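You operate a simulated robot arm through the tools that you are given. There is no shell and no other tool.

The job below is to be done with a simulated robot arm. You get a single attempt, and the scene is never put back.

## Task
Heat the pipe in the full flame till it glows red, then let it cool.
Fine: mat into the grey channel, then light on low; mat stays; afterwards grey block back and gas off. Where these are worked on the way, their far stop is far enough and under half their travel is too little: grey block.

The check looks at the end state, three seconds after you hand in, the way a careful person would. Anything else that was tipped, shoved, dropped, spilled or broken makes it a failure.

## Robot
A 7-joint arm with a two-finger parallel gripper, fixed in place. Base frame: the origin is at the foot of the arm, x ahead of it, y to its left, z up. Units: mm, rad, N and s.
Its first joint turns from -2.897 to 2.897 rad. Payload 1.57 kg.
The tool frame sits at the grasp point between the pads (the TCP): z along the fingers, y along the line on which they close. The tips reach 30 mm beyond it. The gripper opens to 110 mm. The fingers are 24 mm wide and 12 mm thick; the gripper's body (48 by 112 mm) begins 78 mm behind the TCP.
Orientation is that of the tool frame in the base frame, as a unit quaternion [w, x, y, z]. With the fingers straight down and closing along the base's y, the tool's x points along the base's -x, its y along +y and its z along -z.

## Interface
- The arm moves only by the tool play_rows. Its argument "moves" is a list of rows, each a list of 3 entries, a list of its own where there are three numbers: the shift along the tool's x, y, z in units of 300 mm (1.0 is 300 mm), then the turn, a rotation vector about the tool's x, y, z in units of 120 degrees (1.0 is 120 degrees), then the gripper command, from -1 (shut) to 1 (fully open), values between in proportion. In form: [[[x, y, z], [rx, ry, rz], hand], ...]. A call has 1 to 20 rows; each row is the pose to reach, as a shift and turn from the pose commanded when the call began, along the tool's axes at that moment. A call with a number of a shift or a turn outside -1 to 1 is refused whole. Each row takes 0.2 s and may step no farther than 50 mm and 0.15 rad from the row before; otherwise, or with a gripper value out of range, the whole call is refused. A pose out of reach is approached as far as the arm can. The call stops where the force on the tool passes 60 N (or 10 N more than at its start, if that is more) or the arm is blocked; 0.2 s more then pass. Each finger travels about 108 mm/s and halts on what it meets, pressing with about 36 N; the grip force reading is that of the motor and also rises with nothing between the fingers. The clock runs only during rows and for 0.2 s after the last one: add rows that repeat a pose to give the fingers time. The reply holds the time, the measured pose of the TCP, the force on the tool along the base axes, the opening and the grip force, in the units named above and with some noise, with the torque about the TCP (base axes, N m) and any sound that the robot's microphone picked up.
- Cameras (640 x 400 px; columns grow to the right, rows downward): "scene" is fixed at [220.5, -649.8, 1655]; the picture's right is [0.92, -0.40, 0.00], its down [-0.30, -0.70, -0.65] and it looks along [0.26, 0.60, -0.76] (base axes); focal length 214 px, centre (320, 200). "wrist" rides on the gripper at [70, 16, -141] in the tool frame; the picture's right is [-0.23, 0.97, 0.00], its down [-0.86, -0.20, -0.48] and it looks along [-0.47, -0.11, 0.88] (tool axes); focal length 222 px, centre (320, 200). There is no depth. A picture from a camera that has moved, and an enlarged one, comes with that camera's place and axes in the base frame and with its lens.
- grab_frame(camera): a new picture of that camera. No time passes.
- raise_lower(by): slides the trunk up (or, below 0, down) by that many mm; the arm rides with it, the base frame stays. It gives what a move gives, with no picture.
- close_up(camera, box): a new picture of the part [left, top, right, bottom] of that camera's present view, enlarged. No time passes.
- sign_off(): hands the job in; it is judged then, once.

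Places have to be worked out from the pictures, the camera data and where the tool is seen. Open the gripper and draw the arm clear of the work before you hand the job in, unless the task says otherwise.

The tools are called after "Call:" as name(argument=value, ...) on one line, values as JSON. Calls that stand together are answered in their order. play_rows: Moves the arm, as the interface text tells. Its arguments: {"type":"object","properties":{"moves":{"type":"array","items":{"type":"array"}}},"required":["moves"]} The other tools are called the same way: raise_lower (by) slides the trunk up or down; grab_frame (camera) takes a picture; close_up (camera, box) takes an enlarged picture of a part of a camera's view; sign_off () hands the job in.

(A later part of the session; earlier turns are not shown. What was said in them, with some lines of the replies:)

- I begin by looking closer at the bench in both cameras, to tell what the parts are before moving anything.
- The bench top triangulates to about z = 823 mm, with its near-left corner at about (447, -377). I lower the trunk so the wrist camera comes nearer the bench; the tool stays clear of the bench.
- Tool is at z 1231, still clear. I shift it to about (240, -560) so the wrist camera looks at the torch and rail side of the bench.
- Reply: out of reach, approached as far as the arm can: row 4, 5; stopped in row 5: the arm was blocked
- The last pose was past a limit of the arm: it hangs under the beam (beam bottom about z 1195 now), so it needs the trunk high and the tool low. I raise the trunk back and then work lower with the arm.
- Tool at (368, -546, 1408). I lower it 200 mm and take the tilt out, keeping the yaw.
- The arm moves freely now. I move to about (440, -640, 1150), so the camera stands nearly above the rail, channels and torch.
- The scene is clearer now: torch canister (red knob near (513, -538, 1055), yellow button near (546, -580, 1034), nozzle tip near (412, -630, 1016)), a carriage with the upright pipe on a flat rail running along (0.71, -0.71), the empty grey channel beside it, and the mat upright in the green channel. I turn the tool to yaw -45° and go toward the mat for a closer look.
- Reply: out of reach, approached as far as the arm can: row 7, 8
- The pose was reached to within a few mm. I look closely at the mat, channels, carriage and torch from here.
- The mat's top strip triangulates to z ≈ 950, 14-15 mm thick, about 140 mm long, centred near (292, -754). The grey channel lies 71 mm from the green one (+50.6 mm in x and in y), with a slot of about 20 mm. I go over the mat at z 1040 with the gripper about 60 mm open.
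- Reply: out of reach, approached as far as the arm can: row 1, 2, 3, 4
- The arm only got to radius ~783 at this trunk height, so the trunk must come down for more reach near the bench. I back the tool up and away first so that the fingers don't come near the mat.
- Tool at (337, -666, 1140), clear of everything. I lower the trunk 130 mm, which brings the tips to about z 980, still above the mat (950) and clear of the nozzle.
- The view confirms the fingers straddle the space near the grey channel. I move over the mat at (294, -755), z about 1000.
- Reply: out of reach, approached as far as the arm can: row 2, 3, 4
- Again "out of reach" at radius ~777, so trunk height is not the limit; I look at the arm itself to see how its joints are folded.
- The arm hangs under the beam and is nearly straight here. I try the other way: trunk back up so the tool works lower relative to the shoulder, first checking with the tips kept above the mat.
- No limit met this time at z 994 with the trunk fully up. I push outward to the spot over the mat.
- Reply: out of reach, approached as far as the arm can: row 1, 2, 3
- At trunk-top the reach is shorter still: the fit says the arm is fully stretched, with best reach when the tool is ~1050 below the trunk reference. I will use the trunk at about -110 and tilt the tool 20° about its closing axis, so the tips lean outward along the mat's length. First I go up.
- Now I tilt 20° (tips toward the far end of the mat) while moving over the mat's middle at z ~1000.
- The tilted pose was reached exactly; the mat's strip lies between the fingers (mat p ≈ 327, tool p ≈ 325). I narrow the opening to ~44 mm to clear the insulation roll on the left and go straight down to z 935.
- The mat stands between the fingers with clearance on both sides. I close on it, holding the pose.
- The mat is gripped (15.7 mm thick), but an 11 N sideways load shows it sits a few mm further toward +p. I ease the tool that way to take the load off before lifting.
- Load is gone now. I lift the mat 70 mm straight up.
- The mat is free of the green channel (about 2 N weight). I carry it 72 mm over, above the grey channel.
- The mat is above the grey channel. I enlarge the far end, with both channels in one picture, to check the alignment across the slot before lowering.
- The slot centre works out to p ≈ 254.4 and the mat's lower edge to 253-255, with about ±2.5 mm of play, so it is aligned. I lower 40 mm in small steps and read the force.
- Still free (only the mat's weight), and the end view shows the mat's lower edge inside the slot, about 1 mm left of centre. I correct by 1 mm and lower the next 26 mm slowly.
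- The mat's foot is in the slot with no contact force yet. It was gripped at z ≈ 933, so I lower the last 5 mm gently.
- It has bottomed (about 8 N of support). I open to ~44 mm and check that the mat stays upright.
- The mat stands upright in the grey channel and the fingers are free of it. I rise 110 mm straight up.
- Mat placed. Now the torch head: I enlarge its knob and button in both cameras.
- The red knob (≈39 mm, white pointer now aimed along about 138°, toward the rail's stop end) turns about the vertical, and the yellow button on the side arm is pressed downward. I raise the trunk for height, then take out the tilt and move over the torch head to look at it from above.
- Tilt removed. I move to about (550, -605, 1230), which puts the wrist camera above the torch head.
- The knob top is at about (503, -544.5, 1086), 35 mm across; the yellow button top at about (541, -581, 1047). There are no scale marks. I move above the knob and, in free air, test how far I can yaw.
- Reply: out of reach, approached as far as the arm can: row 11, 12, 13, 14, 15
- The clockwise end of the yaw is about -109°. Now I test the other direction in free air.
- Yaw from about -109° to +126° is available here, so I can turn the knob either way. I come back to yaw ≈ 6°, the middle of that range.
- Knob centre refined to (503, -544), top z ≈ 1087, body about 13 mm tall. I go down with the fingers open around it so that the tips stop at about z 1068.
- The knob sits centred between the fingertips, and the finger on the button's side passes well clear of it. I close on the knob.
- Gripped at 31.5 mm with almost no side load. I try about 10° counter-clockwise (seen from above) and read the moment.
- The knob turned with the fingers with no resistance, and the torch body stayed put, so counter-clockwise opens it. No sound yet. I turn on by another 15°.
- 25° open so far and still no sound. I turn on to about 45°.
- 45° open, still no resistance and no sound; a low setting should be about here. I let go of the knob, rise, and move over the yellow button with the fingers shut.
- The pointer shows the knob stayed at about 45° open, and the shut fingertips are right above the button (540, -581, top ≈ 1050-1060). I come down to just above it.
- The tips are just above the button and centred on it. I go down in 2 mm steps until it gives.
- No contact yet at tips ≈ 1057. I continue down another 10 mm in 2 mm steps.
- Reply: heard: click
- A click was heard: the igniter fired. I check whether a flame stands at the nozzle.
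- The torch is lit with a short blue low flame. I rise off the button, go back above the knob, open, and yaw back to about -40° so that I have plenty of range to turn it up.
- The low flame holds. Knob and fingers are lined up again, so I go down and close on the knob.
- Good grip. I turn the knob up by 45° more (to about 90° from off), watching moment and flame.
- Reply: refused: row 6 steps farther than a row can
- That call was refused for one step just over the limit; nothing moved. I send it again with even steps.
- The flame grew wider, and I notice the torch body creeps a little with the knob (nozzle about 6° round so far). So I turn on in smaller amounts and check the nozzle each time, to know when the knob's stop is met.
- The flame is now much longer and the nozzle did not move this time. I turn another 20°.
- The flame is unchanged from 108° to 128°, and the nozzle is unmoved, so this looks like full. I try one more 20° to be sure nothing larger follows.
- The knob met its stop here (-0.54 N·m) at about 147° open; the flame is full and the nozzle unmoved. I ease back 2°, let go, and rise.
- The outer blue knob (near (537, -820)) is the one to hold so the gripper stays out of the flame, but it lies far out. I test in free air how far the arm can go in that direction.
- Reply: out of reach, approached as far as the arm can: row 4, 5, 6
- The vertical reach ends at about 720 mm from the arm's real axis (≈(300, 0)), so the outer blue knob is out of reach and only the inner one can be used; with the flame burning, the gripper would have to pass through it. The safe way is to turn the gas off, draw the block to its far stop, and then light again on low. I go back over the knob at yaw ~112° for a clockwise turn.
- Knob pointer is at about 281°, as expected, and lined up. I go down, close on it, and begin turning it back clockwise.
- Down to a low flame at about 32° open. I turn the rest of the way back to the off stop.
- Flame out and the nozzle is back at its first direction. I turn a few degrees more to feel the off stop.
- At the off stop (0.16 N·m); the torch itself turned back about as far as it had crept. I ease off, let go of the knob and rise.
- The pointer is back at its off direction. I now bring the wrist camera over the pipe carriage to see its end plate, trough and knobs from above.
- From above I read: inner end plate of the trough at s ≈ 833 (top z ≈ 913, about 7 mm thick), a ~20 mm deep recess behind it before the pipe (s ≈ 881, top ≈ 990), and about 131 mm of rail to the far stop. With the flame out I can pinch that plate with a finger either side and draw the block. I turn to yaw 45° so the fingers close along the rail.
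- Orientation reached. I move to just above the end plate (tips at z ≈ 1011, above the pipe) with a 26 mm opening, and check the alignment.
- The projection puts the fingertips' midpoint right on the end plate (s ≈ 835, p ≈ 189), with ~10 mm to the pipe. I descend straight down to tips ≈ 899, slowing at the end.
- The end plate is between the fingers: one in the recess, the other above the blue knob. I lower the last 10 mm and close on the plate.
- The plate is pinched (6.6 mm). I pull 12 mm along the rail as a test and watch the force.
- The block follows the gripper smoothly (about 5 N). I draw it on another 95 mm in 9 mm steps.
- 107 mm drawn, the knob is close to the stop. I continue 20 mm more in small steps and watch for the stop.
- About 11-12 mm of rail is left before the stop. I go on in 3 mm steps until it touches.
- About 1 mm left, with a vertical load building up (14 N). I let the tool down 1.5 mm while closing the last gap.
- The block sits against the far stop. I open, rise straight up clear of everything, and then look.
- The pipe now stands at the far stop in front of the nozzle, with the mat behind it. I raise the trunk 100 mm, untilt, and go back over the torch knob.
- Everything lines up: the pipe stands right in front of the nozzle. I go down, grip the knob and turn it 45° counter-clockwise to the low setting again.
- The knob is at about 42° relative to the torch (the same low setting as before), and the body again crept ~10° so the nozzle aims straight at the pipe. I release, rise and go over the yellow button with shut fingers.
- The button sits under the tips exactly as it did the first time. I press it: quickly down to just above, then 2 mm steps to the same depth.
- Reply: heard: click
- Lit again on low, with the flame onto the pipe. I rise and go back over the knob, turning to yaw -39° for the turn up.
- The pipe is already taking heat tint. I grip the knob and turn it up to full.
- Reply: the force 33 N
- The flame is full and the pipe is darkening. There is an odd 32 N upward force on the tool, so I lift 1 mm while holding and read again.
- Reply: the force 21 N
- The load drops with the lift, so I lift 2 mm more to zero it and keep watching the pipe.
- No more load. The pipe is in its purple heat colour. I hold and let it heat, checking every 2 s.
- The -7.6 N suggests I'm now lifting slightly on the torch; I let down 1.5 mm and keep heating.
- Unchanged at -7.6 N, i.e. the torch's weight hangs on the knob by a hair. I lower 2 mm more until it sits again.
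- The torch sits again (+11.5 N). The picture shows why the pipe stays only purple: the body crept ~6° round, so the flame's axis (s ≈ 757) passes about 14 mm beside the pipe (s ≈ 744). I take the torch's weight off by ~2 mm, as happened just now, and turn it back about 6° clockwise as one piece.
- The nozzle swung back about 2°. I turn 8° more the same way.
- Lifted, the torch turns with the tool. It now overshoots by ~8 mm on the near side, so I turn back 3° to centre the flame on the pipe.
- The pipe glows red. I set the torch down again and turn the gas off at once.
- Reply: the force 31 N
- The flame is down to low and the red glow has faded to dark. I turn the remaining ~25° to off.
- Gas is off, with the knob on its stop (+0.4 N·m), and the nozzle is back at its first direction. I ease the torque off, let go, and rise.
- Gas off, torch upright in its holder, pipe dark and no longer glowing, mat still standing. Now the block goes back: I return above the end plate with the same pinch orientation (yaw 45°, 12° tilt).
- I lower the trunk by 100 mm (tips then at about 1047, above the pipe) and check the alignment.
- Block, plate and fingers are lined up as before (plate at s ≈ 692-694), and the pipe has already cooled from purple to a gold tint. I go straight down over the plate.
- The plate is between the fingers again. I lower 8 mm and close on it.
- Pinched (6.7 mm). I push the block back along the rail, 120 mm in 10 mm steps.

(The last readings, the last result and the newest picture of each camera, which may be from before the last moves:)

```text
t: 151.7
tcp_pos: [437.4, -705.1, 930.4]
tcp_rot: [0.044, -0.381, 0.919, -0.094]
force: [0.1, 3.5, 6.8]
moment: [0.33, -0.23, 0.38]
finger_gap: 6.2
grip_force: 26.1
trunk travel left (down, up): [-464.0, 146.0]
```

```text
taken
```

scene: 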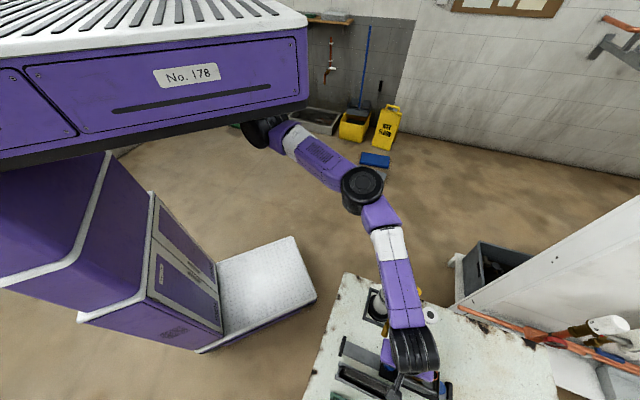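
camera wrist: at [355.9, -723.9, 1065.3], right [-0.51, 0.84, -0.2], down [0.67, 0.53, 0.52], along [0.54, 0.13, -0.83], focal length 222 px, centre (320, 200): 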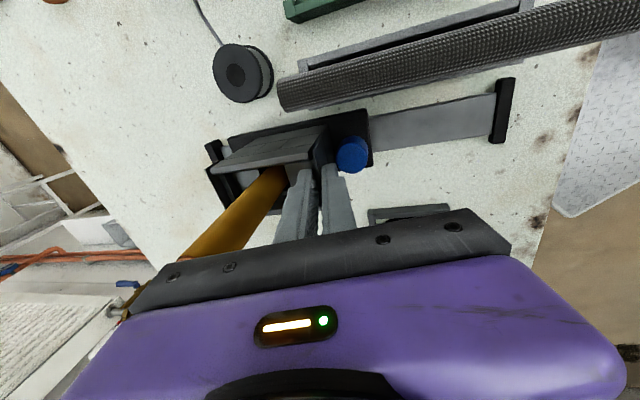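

About 20 mm left to where it stood. I continue in 4 mm steps.

Call:
play_rows(moves=[[[0, -0.013, 0.0028], [0, 0, 0], -1], [[0, -0.026, 0.0055], [0, 0, 0], -1], [[0, -0.039, 0.0083], [0, 0, 0], -1], [[0, -0.052, 0.011], [0, 0, 0], -1], [[0, -0.059, 0.0125], [0, 0, 0], -1]])

Call:
close_up(camera="wrist", box=[180, 100, 340, 200])

```text
t: 152.9
tcp_pos: [451.0, -718.1, 930.4]
tcp_rot: [0.044, -0.381, 0.919, -0.093]
force: [4.1, 5.3, 4.0]
moment: [-0.09, 0.2, 0.33]
finger_gap: 6.2
grip_force: 26.4
trunk travel left (down, up): [-464.0, 146.0]
```

```text
4.00 times, centred on (260, 150) of wrist
camera zoom: at [369.2, -737.2, 1065.3], right [-0.51, 0.84, -0.2], down [0.67, 0.53, 0.52], along [0.54, 0.13, -0.83], focal length 888 px, centre (560, 400)
```

zoom: 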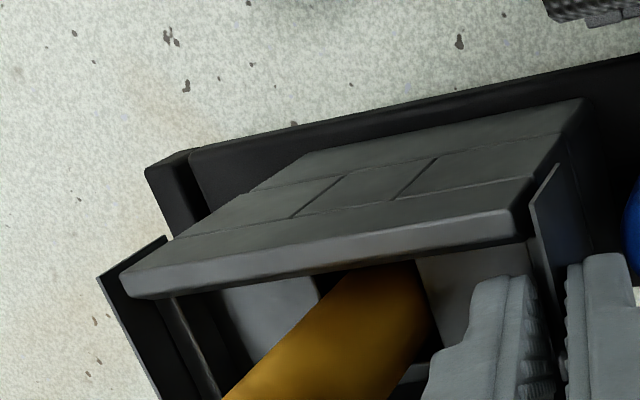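

The base plate is within a few mm of the outer stop. I push gently on until it meets it.

Call:
play_rows(moves=[[[0, -0.0065, 0.0014], [0, 0, 0], -1], [[0, -0.013, 0.0028], [0, 0, 0], -1], [[0, -0.013, 0.0028], [0, 0, 0], -1]])

Call:
close_up(camera="wrist", box=[180, 100, 340, 200])

```text
t: 153.7
tcp_pos: [453.3, -722.1, 930.1]
tcp_rot: [0.045, -0.38, 0.919, -0.093]
force: [3.8, 11.8, 5.1]
moment: [0.24, 0.09, 0.34]
finger_gap: 6.5
grip_force: 26.1
trunk travel left (down, up): [-464.0, 146.0]
```

```text
4.00 times, centred on (260, 150) of wrist
camera zoom: at [371.5, -739.6, 1065.3], right [-0.51, 0.84, -0.2], down [0.67, 0.53, 0.52], along [0.54, 0.13, -0.83], focal length 888 px, centre (560, 400)
```

zoom: 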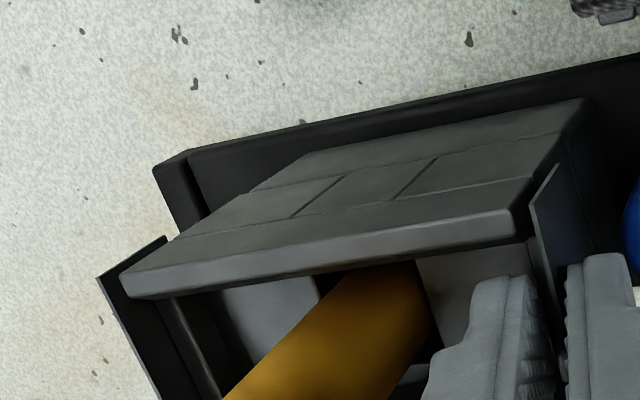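

It meets the outer stop (force rising to ~12 N), at the same place where I first pinched it. I open and rise straight up.

Call:
play_rows(moves=[[[0, 0, 0], [0, 0, 0], -0.7], [[0, 0, 0], [0, 0, 0], -0.53], [[0, 0, 0], [0, 0, 0], -0.53], [[-0.0011, -0.0206, -0.097], [0, 0, 0], -0.53], [[-0.0022, -0.0413, -0.195], [0, 0, 0], -0.53], [[-0.0034, -0.062, -0.2925], [0, 0, 0], -0.53], [[-0.0045, -0.0826, -0.39], [0, 0, 0], -0.53], [[-0.0052, -0.095, -0.45], [0, 0, 0], -0.53], [[-0.0052, -0.095, -0.45], [0, 0, 0], -0.53]])

Call:
raise_lower(by=100)

Call:
grab_frame(camera="wrist")

Call:
grab_frame(camera="scene")

```text
t: 155.7
tcp_pos: [453.6, -719.2, 1070.3]
tcp_rot: [0.044, -0.38, 0.919, -0.094]
force: [0.5, 0.7, -0.1]
moment: [0.0, -0.02, 0.03]
finger_gap: 26.2
grip_force: 0.1
trunk travel left (down, up): [-464.0, 146.0]
```

```text
t: 157.1
tcp_pos: [453.6, -719.1, 1168.9]
tcp_rot: [0.045, -0.38, 0.919, -0.093]
force: [-0.2, 0.2, -1.2]
moment: [-0.02, 0.01, 0.01]
finger_gap: 26.0
grip_force: 0.1
trunk travel left (down, up): [-564.0, 46.0]
```

```text
taken
camera wrist: at [371.7, -738.0, 1304.0], right [-0.51, 0.84, -0.2], down [0.67, 0.53, 0.52], along [0.54, 0.13, -0.83], focal length 222 px, centre (320, 200)
```

wrist: 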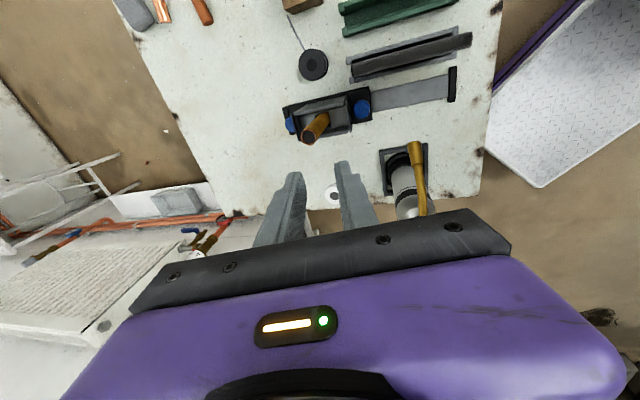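

```text
taken
```

scene: 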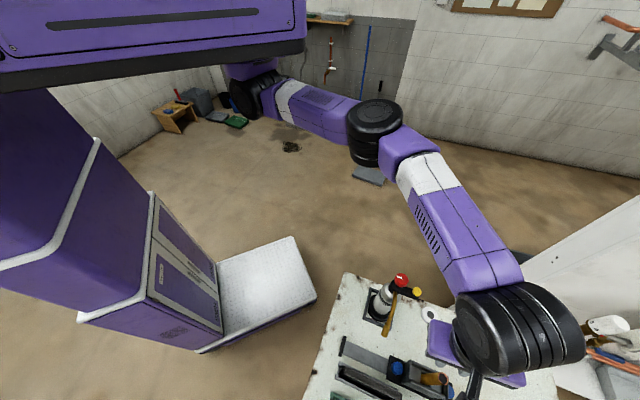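

The block is back at its outer stop. I take out the tilt and draw the arm up and away from the bench.

Call:
play_rows(moves=[[[0, 0, 0], [-0.05, 0, 0], 0.1], [[0, 0, 0], [-0.1, 0, 0], 0.1], [[0, 0, 0], [-0.1, 0, 0], 0.1]])

Call:
play_rows(moves=[[[-0.02, 0.05, -0.12], [0, 0, 0], 0.1], [[-0.06, 0.15, -0.2], [0, 0, 0], 0.1], [[-0.12, 0.25, -0.25], [0, 0, 0], 0.1], [[-0.18, 0.35, -0.3], [0, 0, 0], 0.1], [[-0.24, 0.45, -0.33], [0, 0, 0], 0.1], [[-0.3, 0.56, -0.36], [0, 0, 0], 0.1], [[-0.36, 0.68, -0.39], [0, 0, 0], 0.1], [[-0.42, 0.8, -0.42], [0, 0, 0], 0.1], [[-0.484, 0.925, -0.437], [0, 0, 0], 0.1], [[-0.484, 0.925, -0.437], [0, 0, 0], 0.1]])

Call:
grab_frame(camera="scene")

Call:
close_up(camera="scene", box=[300, 250, 480, 400])

Call:
grab_frame(camera="wrist")

```text
t: 157.8
tcp_pos: [452.7, -707.5, 1169.1]
tcp_rot: [0.004, -0.383, 0.924, 0.003]
force: [0.3, 0.1, -0.1]
moment: [0.03, 0.04, 0.0]
finger_gap: 60.6
grip_force: 0.0
out of reach, approached as far as the arm can: row 2, 3
trunk travel left (down, up): [-564.0, 46.0]
```

```text
t: 160.1
tcp_pos: [357.7, -409.8, 1300.7]
tcp_rot: [0.004, -0.383, 0.924, 0.004]
force: [-0.1, -0.3, 0.1]
moment: [0.0, -0.03, -0.02]
finger_gap: 60.3
grip_force: 0.0
trunk travel left (down, up): [-564.0, 46.0]
```

```text
taken
```

scene: 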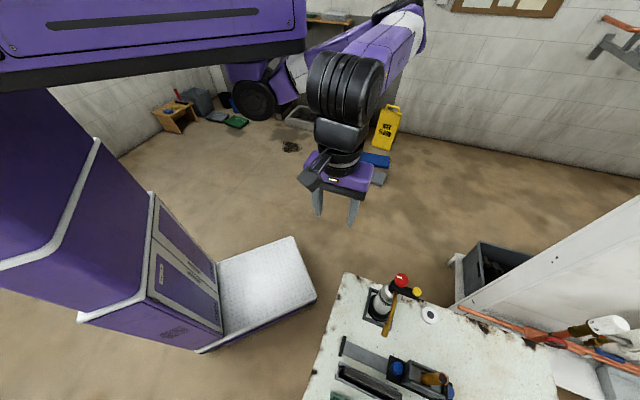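

```text
2.67 times, centred on (390, 325) of scene
camera zoom: at [220.5, -649.8, 1655.0], right [0.92, -0.4, 0.0], down [-0.3, -0.7, -0.65], along [0.26, 0.6, -0.76], focal length 572 px, centre (133, -133)
```

zoom: 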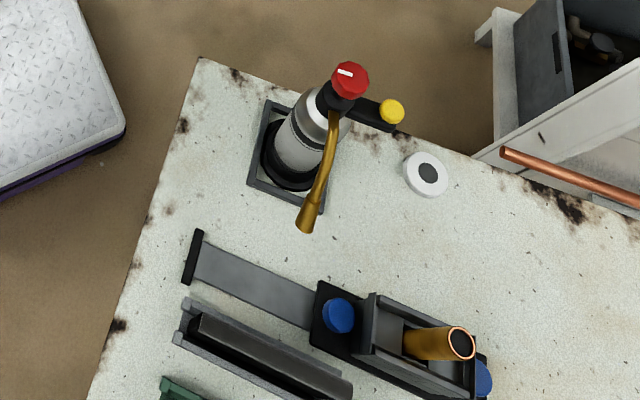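

```text
taken
camera wrist: at [297.2, -449.5, 1442.9], right [-0.53, 0.85, 0.01], down [0.74, 0.46, 0.49], along [0.41, 0.26, -0.87], focal length 222 px, centre (320, 200)
```

wrist: 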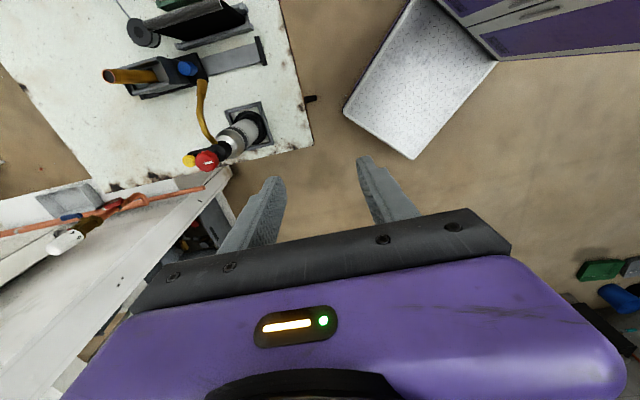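

Everything stands in order: knob at off, block back, mat in the grey channel. The pipe is still gold-coloured, so I hold the arm clear and let it cool.

Call:
play_rows(moves=[[[0, 0, 0], [0, 0, 0], 1], [[0, 0, 0], [0, 0, 0], 1], [[0, 0, 0], [0, 0, 0], 1], [[0, 0, 0], [0, 0, 0], 1], [[0, 0, 0], [0, 0, 0], 1], [[0, 0, 0], [0, 0, 0], 1], [[0, 0, 0], [0, 0, 0], 1], [[0, 0, 0], [0, 0, 0], 1], [[0, 0, 0], [0, 0, 0], 1], [[0, 0, 0], [0, 0, 0], 1], [[0, 0, 0], [0, 0, 0], 1], [[0, 0, 0], [0, 0, 0], 1], [[0, 0, 0], [0, 0, 0], 1], [[0, 0, 0], [0, 0, 0], 1], [[0, 0, 0], [0, 0, 0], 1], [[0, 0, 0], [0, 0, 0], 1], [[0, 0, 0], [0, 0, 0], 1], [[0, 0, 0], [0, 0, 0], 1], [[0, 0, 0], [0, 0, 0], 1], [[0, 0, 0], [0, 0, 0], 1]])

Call:
play_rows(moves=[[[0, 0, 0], [0, 0, 0], 1], [[0, 0, 0], [0, 0, 0], 1], [[0, 0, 0], [0, 0, 0], 1], [[0, 0, 0], [0, 0, 0], 1], [[0, 0, 0], [0, 0, 0], 1], [[0, 0, 0], [0, 0, 0], 1], [[0, 0, 0], [0, 0, 0], 1], [[0, 0, 0], [0, 0, 0], 1], [[0, 0, 0], [0, 0, 0], 1], [[0, 0, 0], [0, 0, 0], 1], [[0, 0, 0], [0, 0, 0], 1], [[0, 0, 0], [0, 0, 0], 1], [[0, 0, 0], [0, 0, 0], 1], [[0, 0, 0], [0, 0, 0], 1], [[0, 0, 0], [0, 0, 0], 1], [[0, 0, 0], [0, 0, 0], 1], [[0, 0, 0], [0, 0, 0], 1], [[0, 0, 0], [0, 0, 0], 1], [[0, 0, 0], [0, 0, 0], 1], [[0, 0, 0], [0, 0, 0], 1]])

Call:
close_up(camera="scene", box=[300, 250, 480, 400])

Call:
close_up(camera="wrist", box=[60, 0, 320, 180])

```text
t: 164.2
tcp_pos: [358.5, -411.2, 1302.4]
tcp_rot: [0.004, -0.382, 0.924, 0.004]
force: [0.5, -0.2, 0.1]
moment: [0.01, 0.0, 0.02]
finger_gap: 110.1
grip_force: 0.0
trunk travel left (down, up): [-564.0, 46.0]
```

```text
t: 168.4
tcp_pos: [357.1, -409.8, 1302.7]
tcp_rot: [0.005, -0.382, 0.924, 0.004]
force: [-1.0, 0.4, -0.2]
moment: [0.01, 0.02, 0.01]
finger_gap: 110.0
grip_force: 0.0
trunk travel left (down, up): [-564.0, 46.0]
```

```text
2.67 times, centred on (390, 325) of scene
camera zoom: at [220.5, -649.8, 1655.0], right [0.92, -0.4, 0.0], down [-0.3, -0.7, -0.65], along [0.26, 0.6, -0.76], focal length 572 px, centre (133, -133)
```

zoom: 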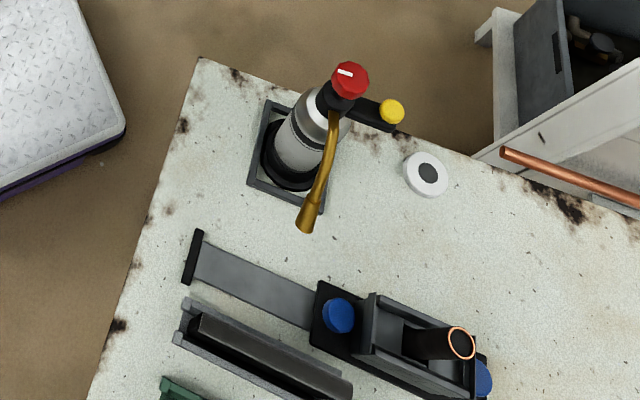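

```text
2.22 times, centred on (190, 90) of wrist
camera zoom: at [297.3, -450.1, 1442.8], right [-0.53, 0.85, 0.0], down [0.74, 0.46, 0.49], along [0.41, 0.26, -0.87], focal length 494 px, centre (609, 444)
```

zoom: 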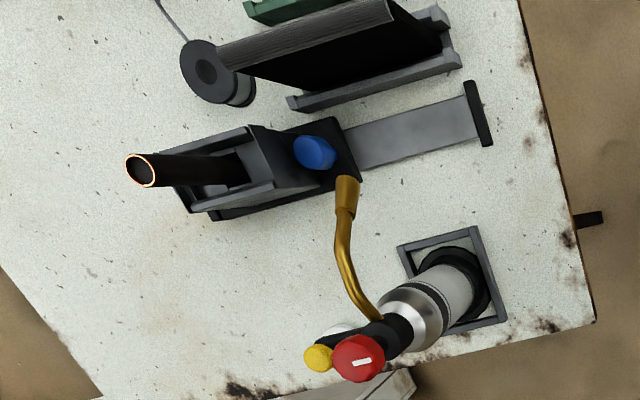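

The pipe has gone to dull black oxide, cold and not glowing. I wait a further 8 s and take a last close look at pipe, mat, block and knob.

Call:
play_rows(moves=[[[0, 0, 0], [0, 0, 0], 1], [[0, 0, 0], [0, 0, 0], 1], [[0, 0, 0], [0, 0, 0], 1], [[0, 0, 0], [0, 0, 0], 1], [[0, 0, 0], [0, 0, 0], 1], [[0, 0, 0], [0, 0, 0], 1], [[0, 0, 0], [0, 0, 0], 1], [[0, 0, 0], [0, 0, 0], 1], [[0, 0, 0], [0, 0, 0], 1], [[0, 0, 0], [0, 0, 0], 1], [[0, 0, 0], [0, 0, 0], 1], [[0, 0, 0], [0, 0, 0], 1], [[0, 0, 0], [0, 0, 0], 1], [[0, 0, 0], [0, 0, 0], 1], [[0, 0, 0], [0, 0, 0], 1], [[0, 0, 0], [0, 0, 0], 1], [[0, 0, 0], [0, 0, 0], 1], [[0, 0, 0], [0, 0, 0], 1], [[0, 0, 0], [0, 0, 0], 1], [[0, 0, 0], [0, 0, 0], 1]])

Call:
play_rows(moves=[[[0, 0, 0], [0, 0, 0], 1], [[0, 0, 0], [0, 0, 0], 1], [[0, 0, 0], [0, 0, 0], 1], [[0, 0, 0], [0, 0, 0], 1], [[0, 0, 0], [0, 0, 0], 1], [[0, 0, 0], [0, 0, 0], 1], [[0, 0, 0], [0, 0, 0], 1], [[0, 0, 0], [0, 0, 0], 1], [[0, 0, 0], [0, 0, 0], 1], [[0, 0, 0], [0, 0, 0], 1], [[0, 0, 0], [0, 0, 0], 1], [[0, 0, 0], [0, 0, 0], 1], [[0, 0, 0], [0, 0, 0], 1], [[0, 0, 0], [0, 0, 0], 1], [[0, 0, 0], [0, 0, 0], 1], [[0, 0, 0], [0, 0, 0], 1], [[0, 0, 0], [0, 0, 0], 1], [[0, 0, 0], [0, 0, 0], 1], [[0, 0, 0], [0, 0, 0], 1], [[0, 0, 0], [0, 0, 0], 1]])

Call:
close_up(camera="scene", box=[340, 330, 480, 400])

Call:
close_up(camera="scene", box=[350, 260, 440, 345])

Call:
close_up(camera="wrist", box=[60, 0, 320, 180])

```text
t: 172.7
tcp_pos: [358.6, -410.2, 1301.3]
tcp_rot: [0.004, -0.382, 0.924, 0.004]
force: [-1.4, -0.2, 1.3]
moment: [0.02, -0.05, -0.01]
finger_gap: 109.8
grip_force: 0.0
trunk travel left (down, up): [-564.0, 46.0]
```

```text
t: 176.8
tcp_pos: [357.9, -410.3, 1301.2]
tcp_rot: [0.004, -0.383, 0.924, 0.004]
force: [0.4, 0.1, 0.3]
moment: [0.04, -0.02, -0.02]
finger_gap: 110.3
grip_force: 0.0
trunk travel left (down, up): [-564.0, 46.0]
```

```text
4.57 times, centred on (410, 365) of scene
camera zoom: at [220.5, -649.8, 1655.0], right [0.92, -0.4, 0.0], down [-0.3, -0.7, -0.65], along [0.26, 0.6, -0.76], focal length 980 px, centre (-91, -554)
```

zoom: 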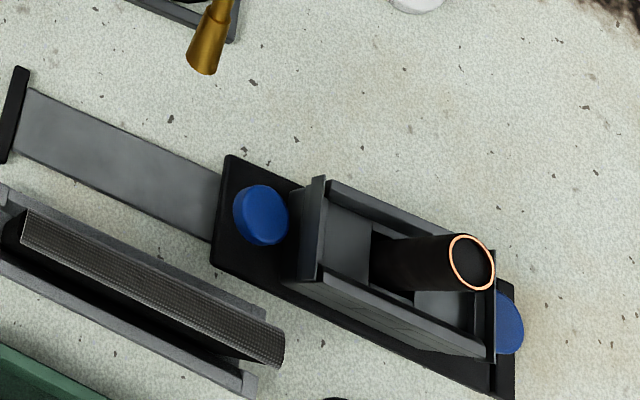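

```text
4.71 times, centred on (395, 302) of scene
camera zoom: at [220.5, -649.8, 1655.0], right [0.92, -0.4, 0.0], down [-0.3, -0.7, -0.65], along [0.26, 0.6, -0.76], focal length 1009 px, centre (-33, -282)
```

zoom: 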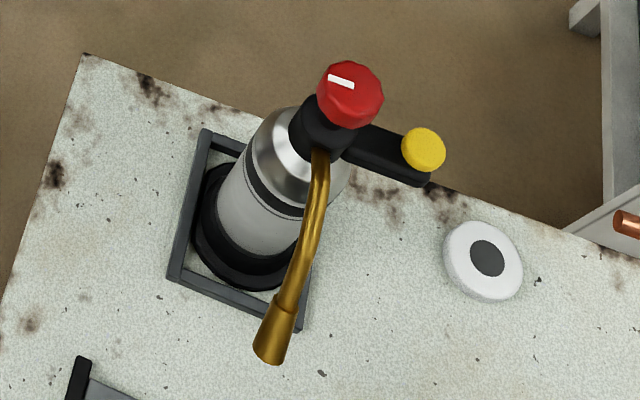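

```text
2.22 times, centred on (190, 90) of wrist
camera zoom: at [297.3, -450.1, 1442.8], right [-0.53, 0.85, 0.0], down [0.74, 0.46, 0.49], along [0.41, 0.26, -0.87], focal length 494 px, centre (609, 444)
```

zoom: 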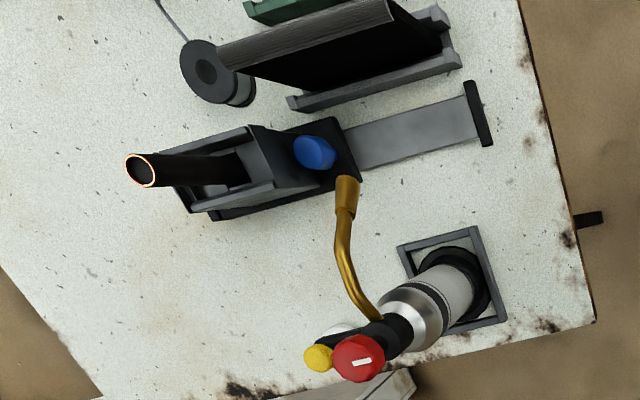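

All is in its end state: pipe cooled to a black oxide finish after glowing red, block back on its outer stop, gas off with the pointer at its first position, mat upright in the grey channel, and the arm clear with the gripper open. I hand in the job.

Call:
sign_off()

```text
The job is handed in.
```

I heated the pipe in the full flame until it glowed red, then let it cool. It is now cold, with a dull black surface, and the job is handed in.

- **Mat:** it stands upright in the grey channel, where I put it before lighting.
- **Torch:** I lit it on low and turned it up to full. It is off again, with the knob on its off stop, and sits upright in its holder.
- **Grey block:** I drew it to the far stop for heating and pushed it back to its outer stop afterwards.
- **Arm:** the gripper is open and the arm is clear of the bench.

Four things happened on the way that you should know:

- **Lit twice:** the outer blue knob on the block was out of reach, and working from the inner end would have put the gripper through the flame. So I turned the gas off, drew the block out, and lit it again on low.
- **Gas off before block back:** for the same reason, I turned the gas off before pushing the block back.
- **Torch turned in its holder:** the torch body turned several degrees whenever I turned the knob, which moved the flame about 14 mm off the pipe. To re-aim it, I took its weight on the knob, lifting it by a millimetre or two while lit, and turned it a few degrees. The nozzle now points about where it did at the start.
- **Glow:** the pipe glowed bright red in one picture. I started turning the gas off straight away, so it was not held at red heat for long.
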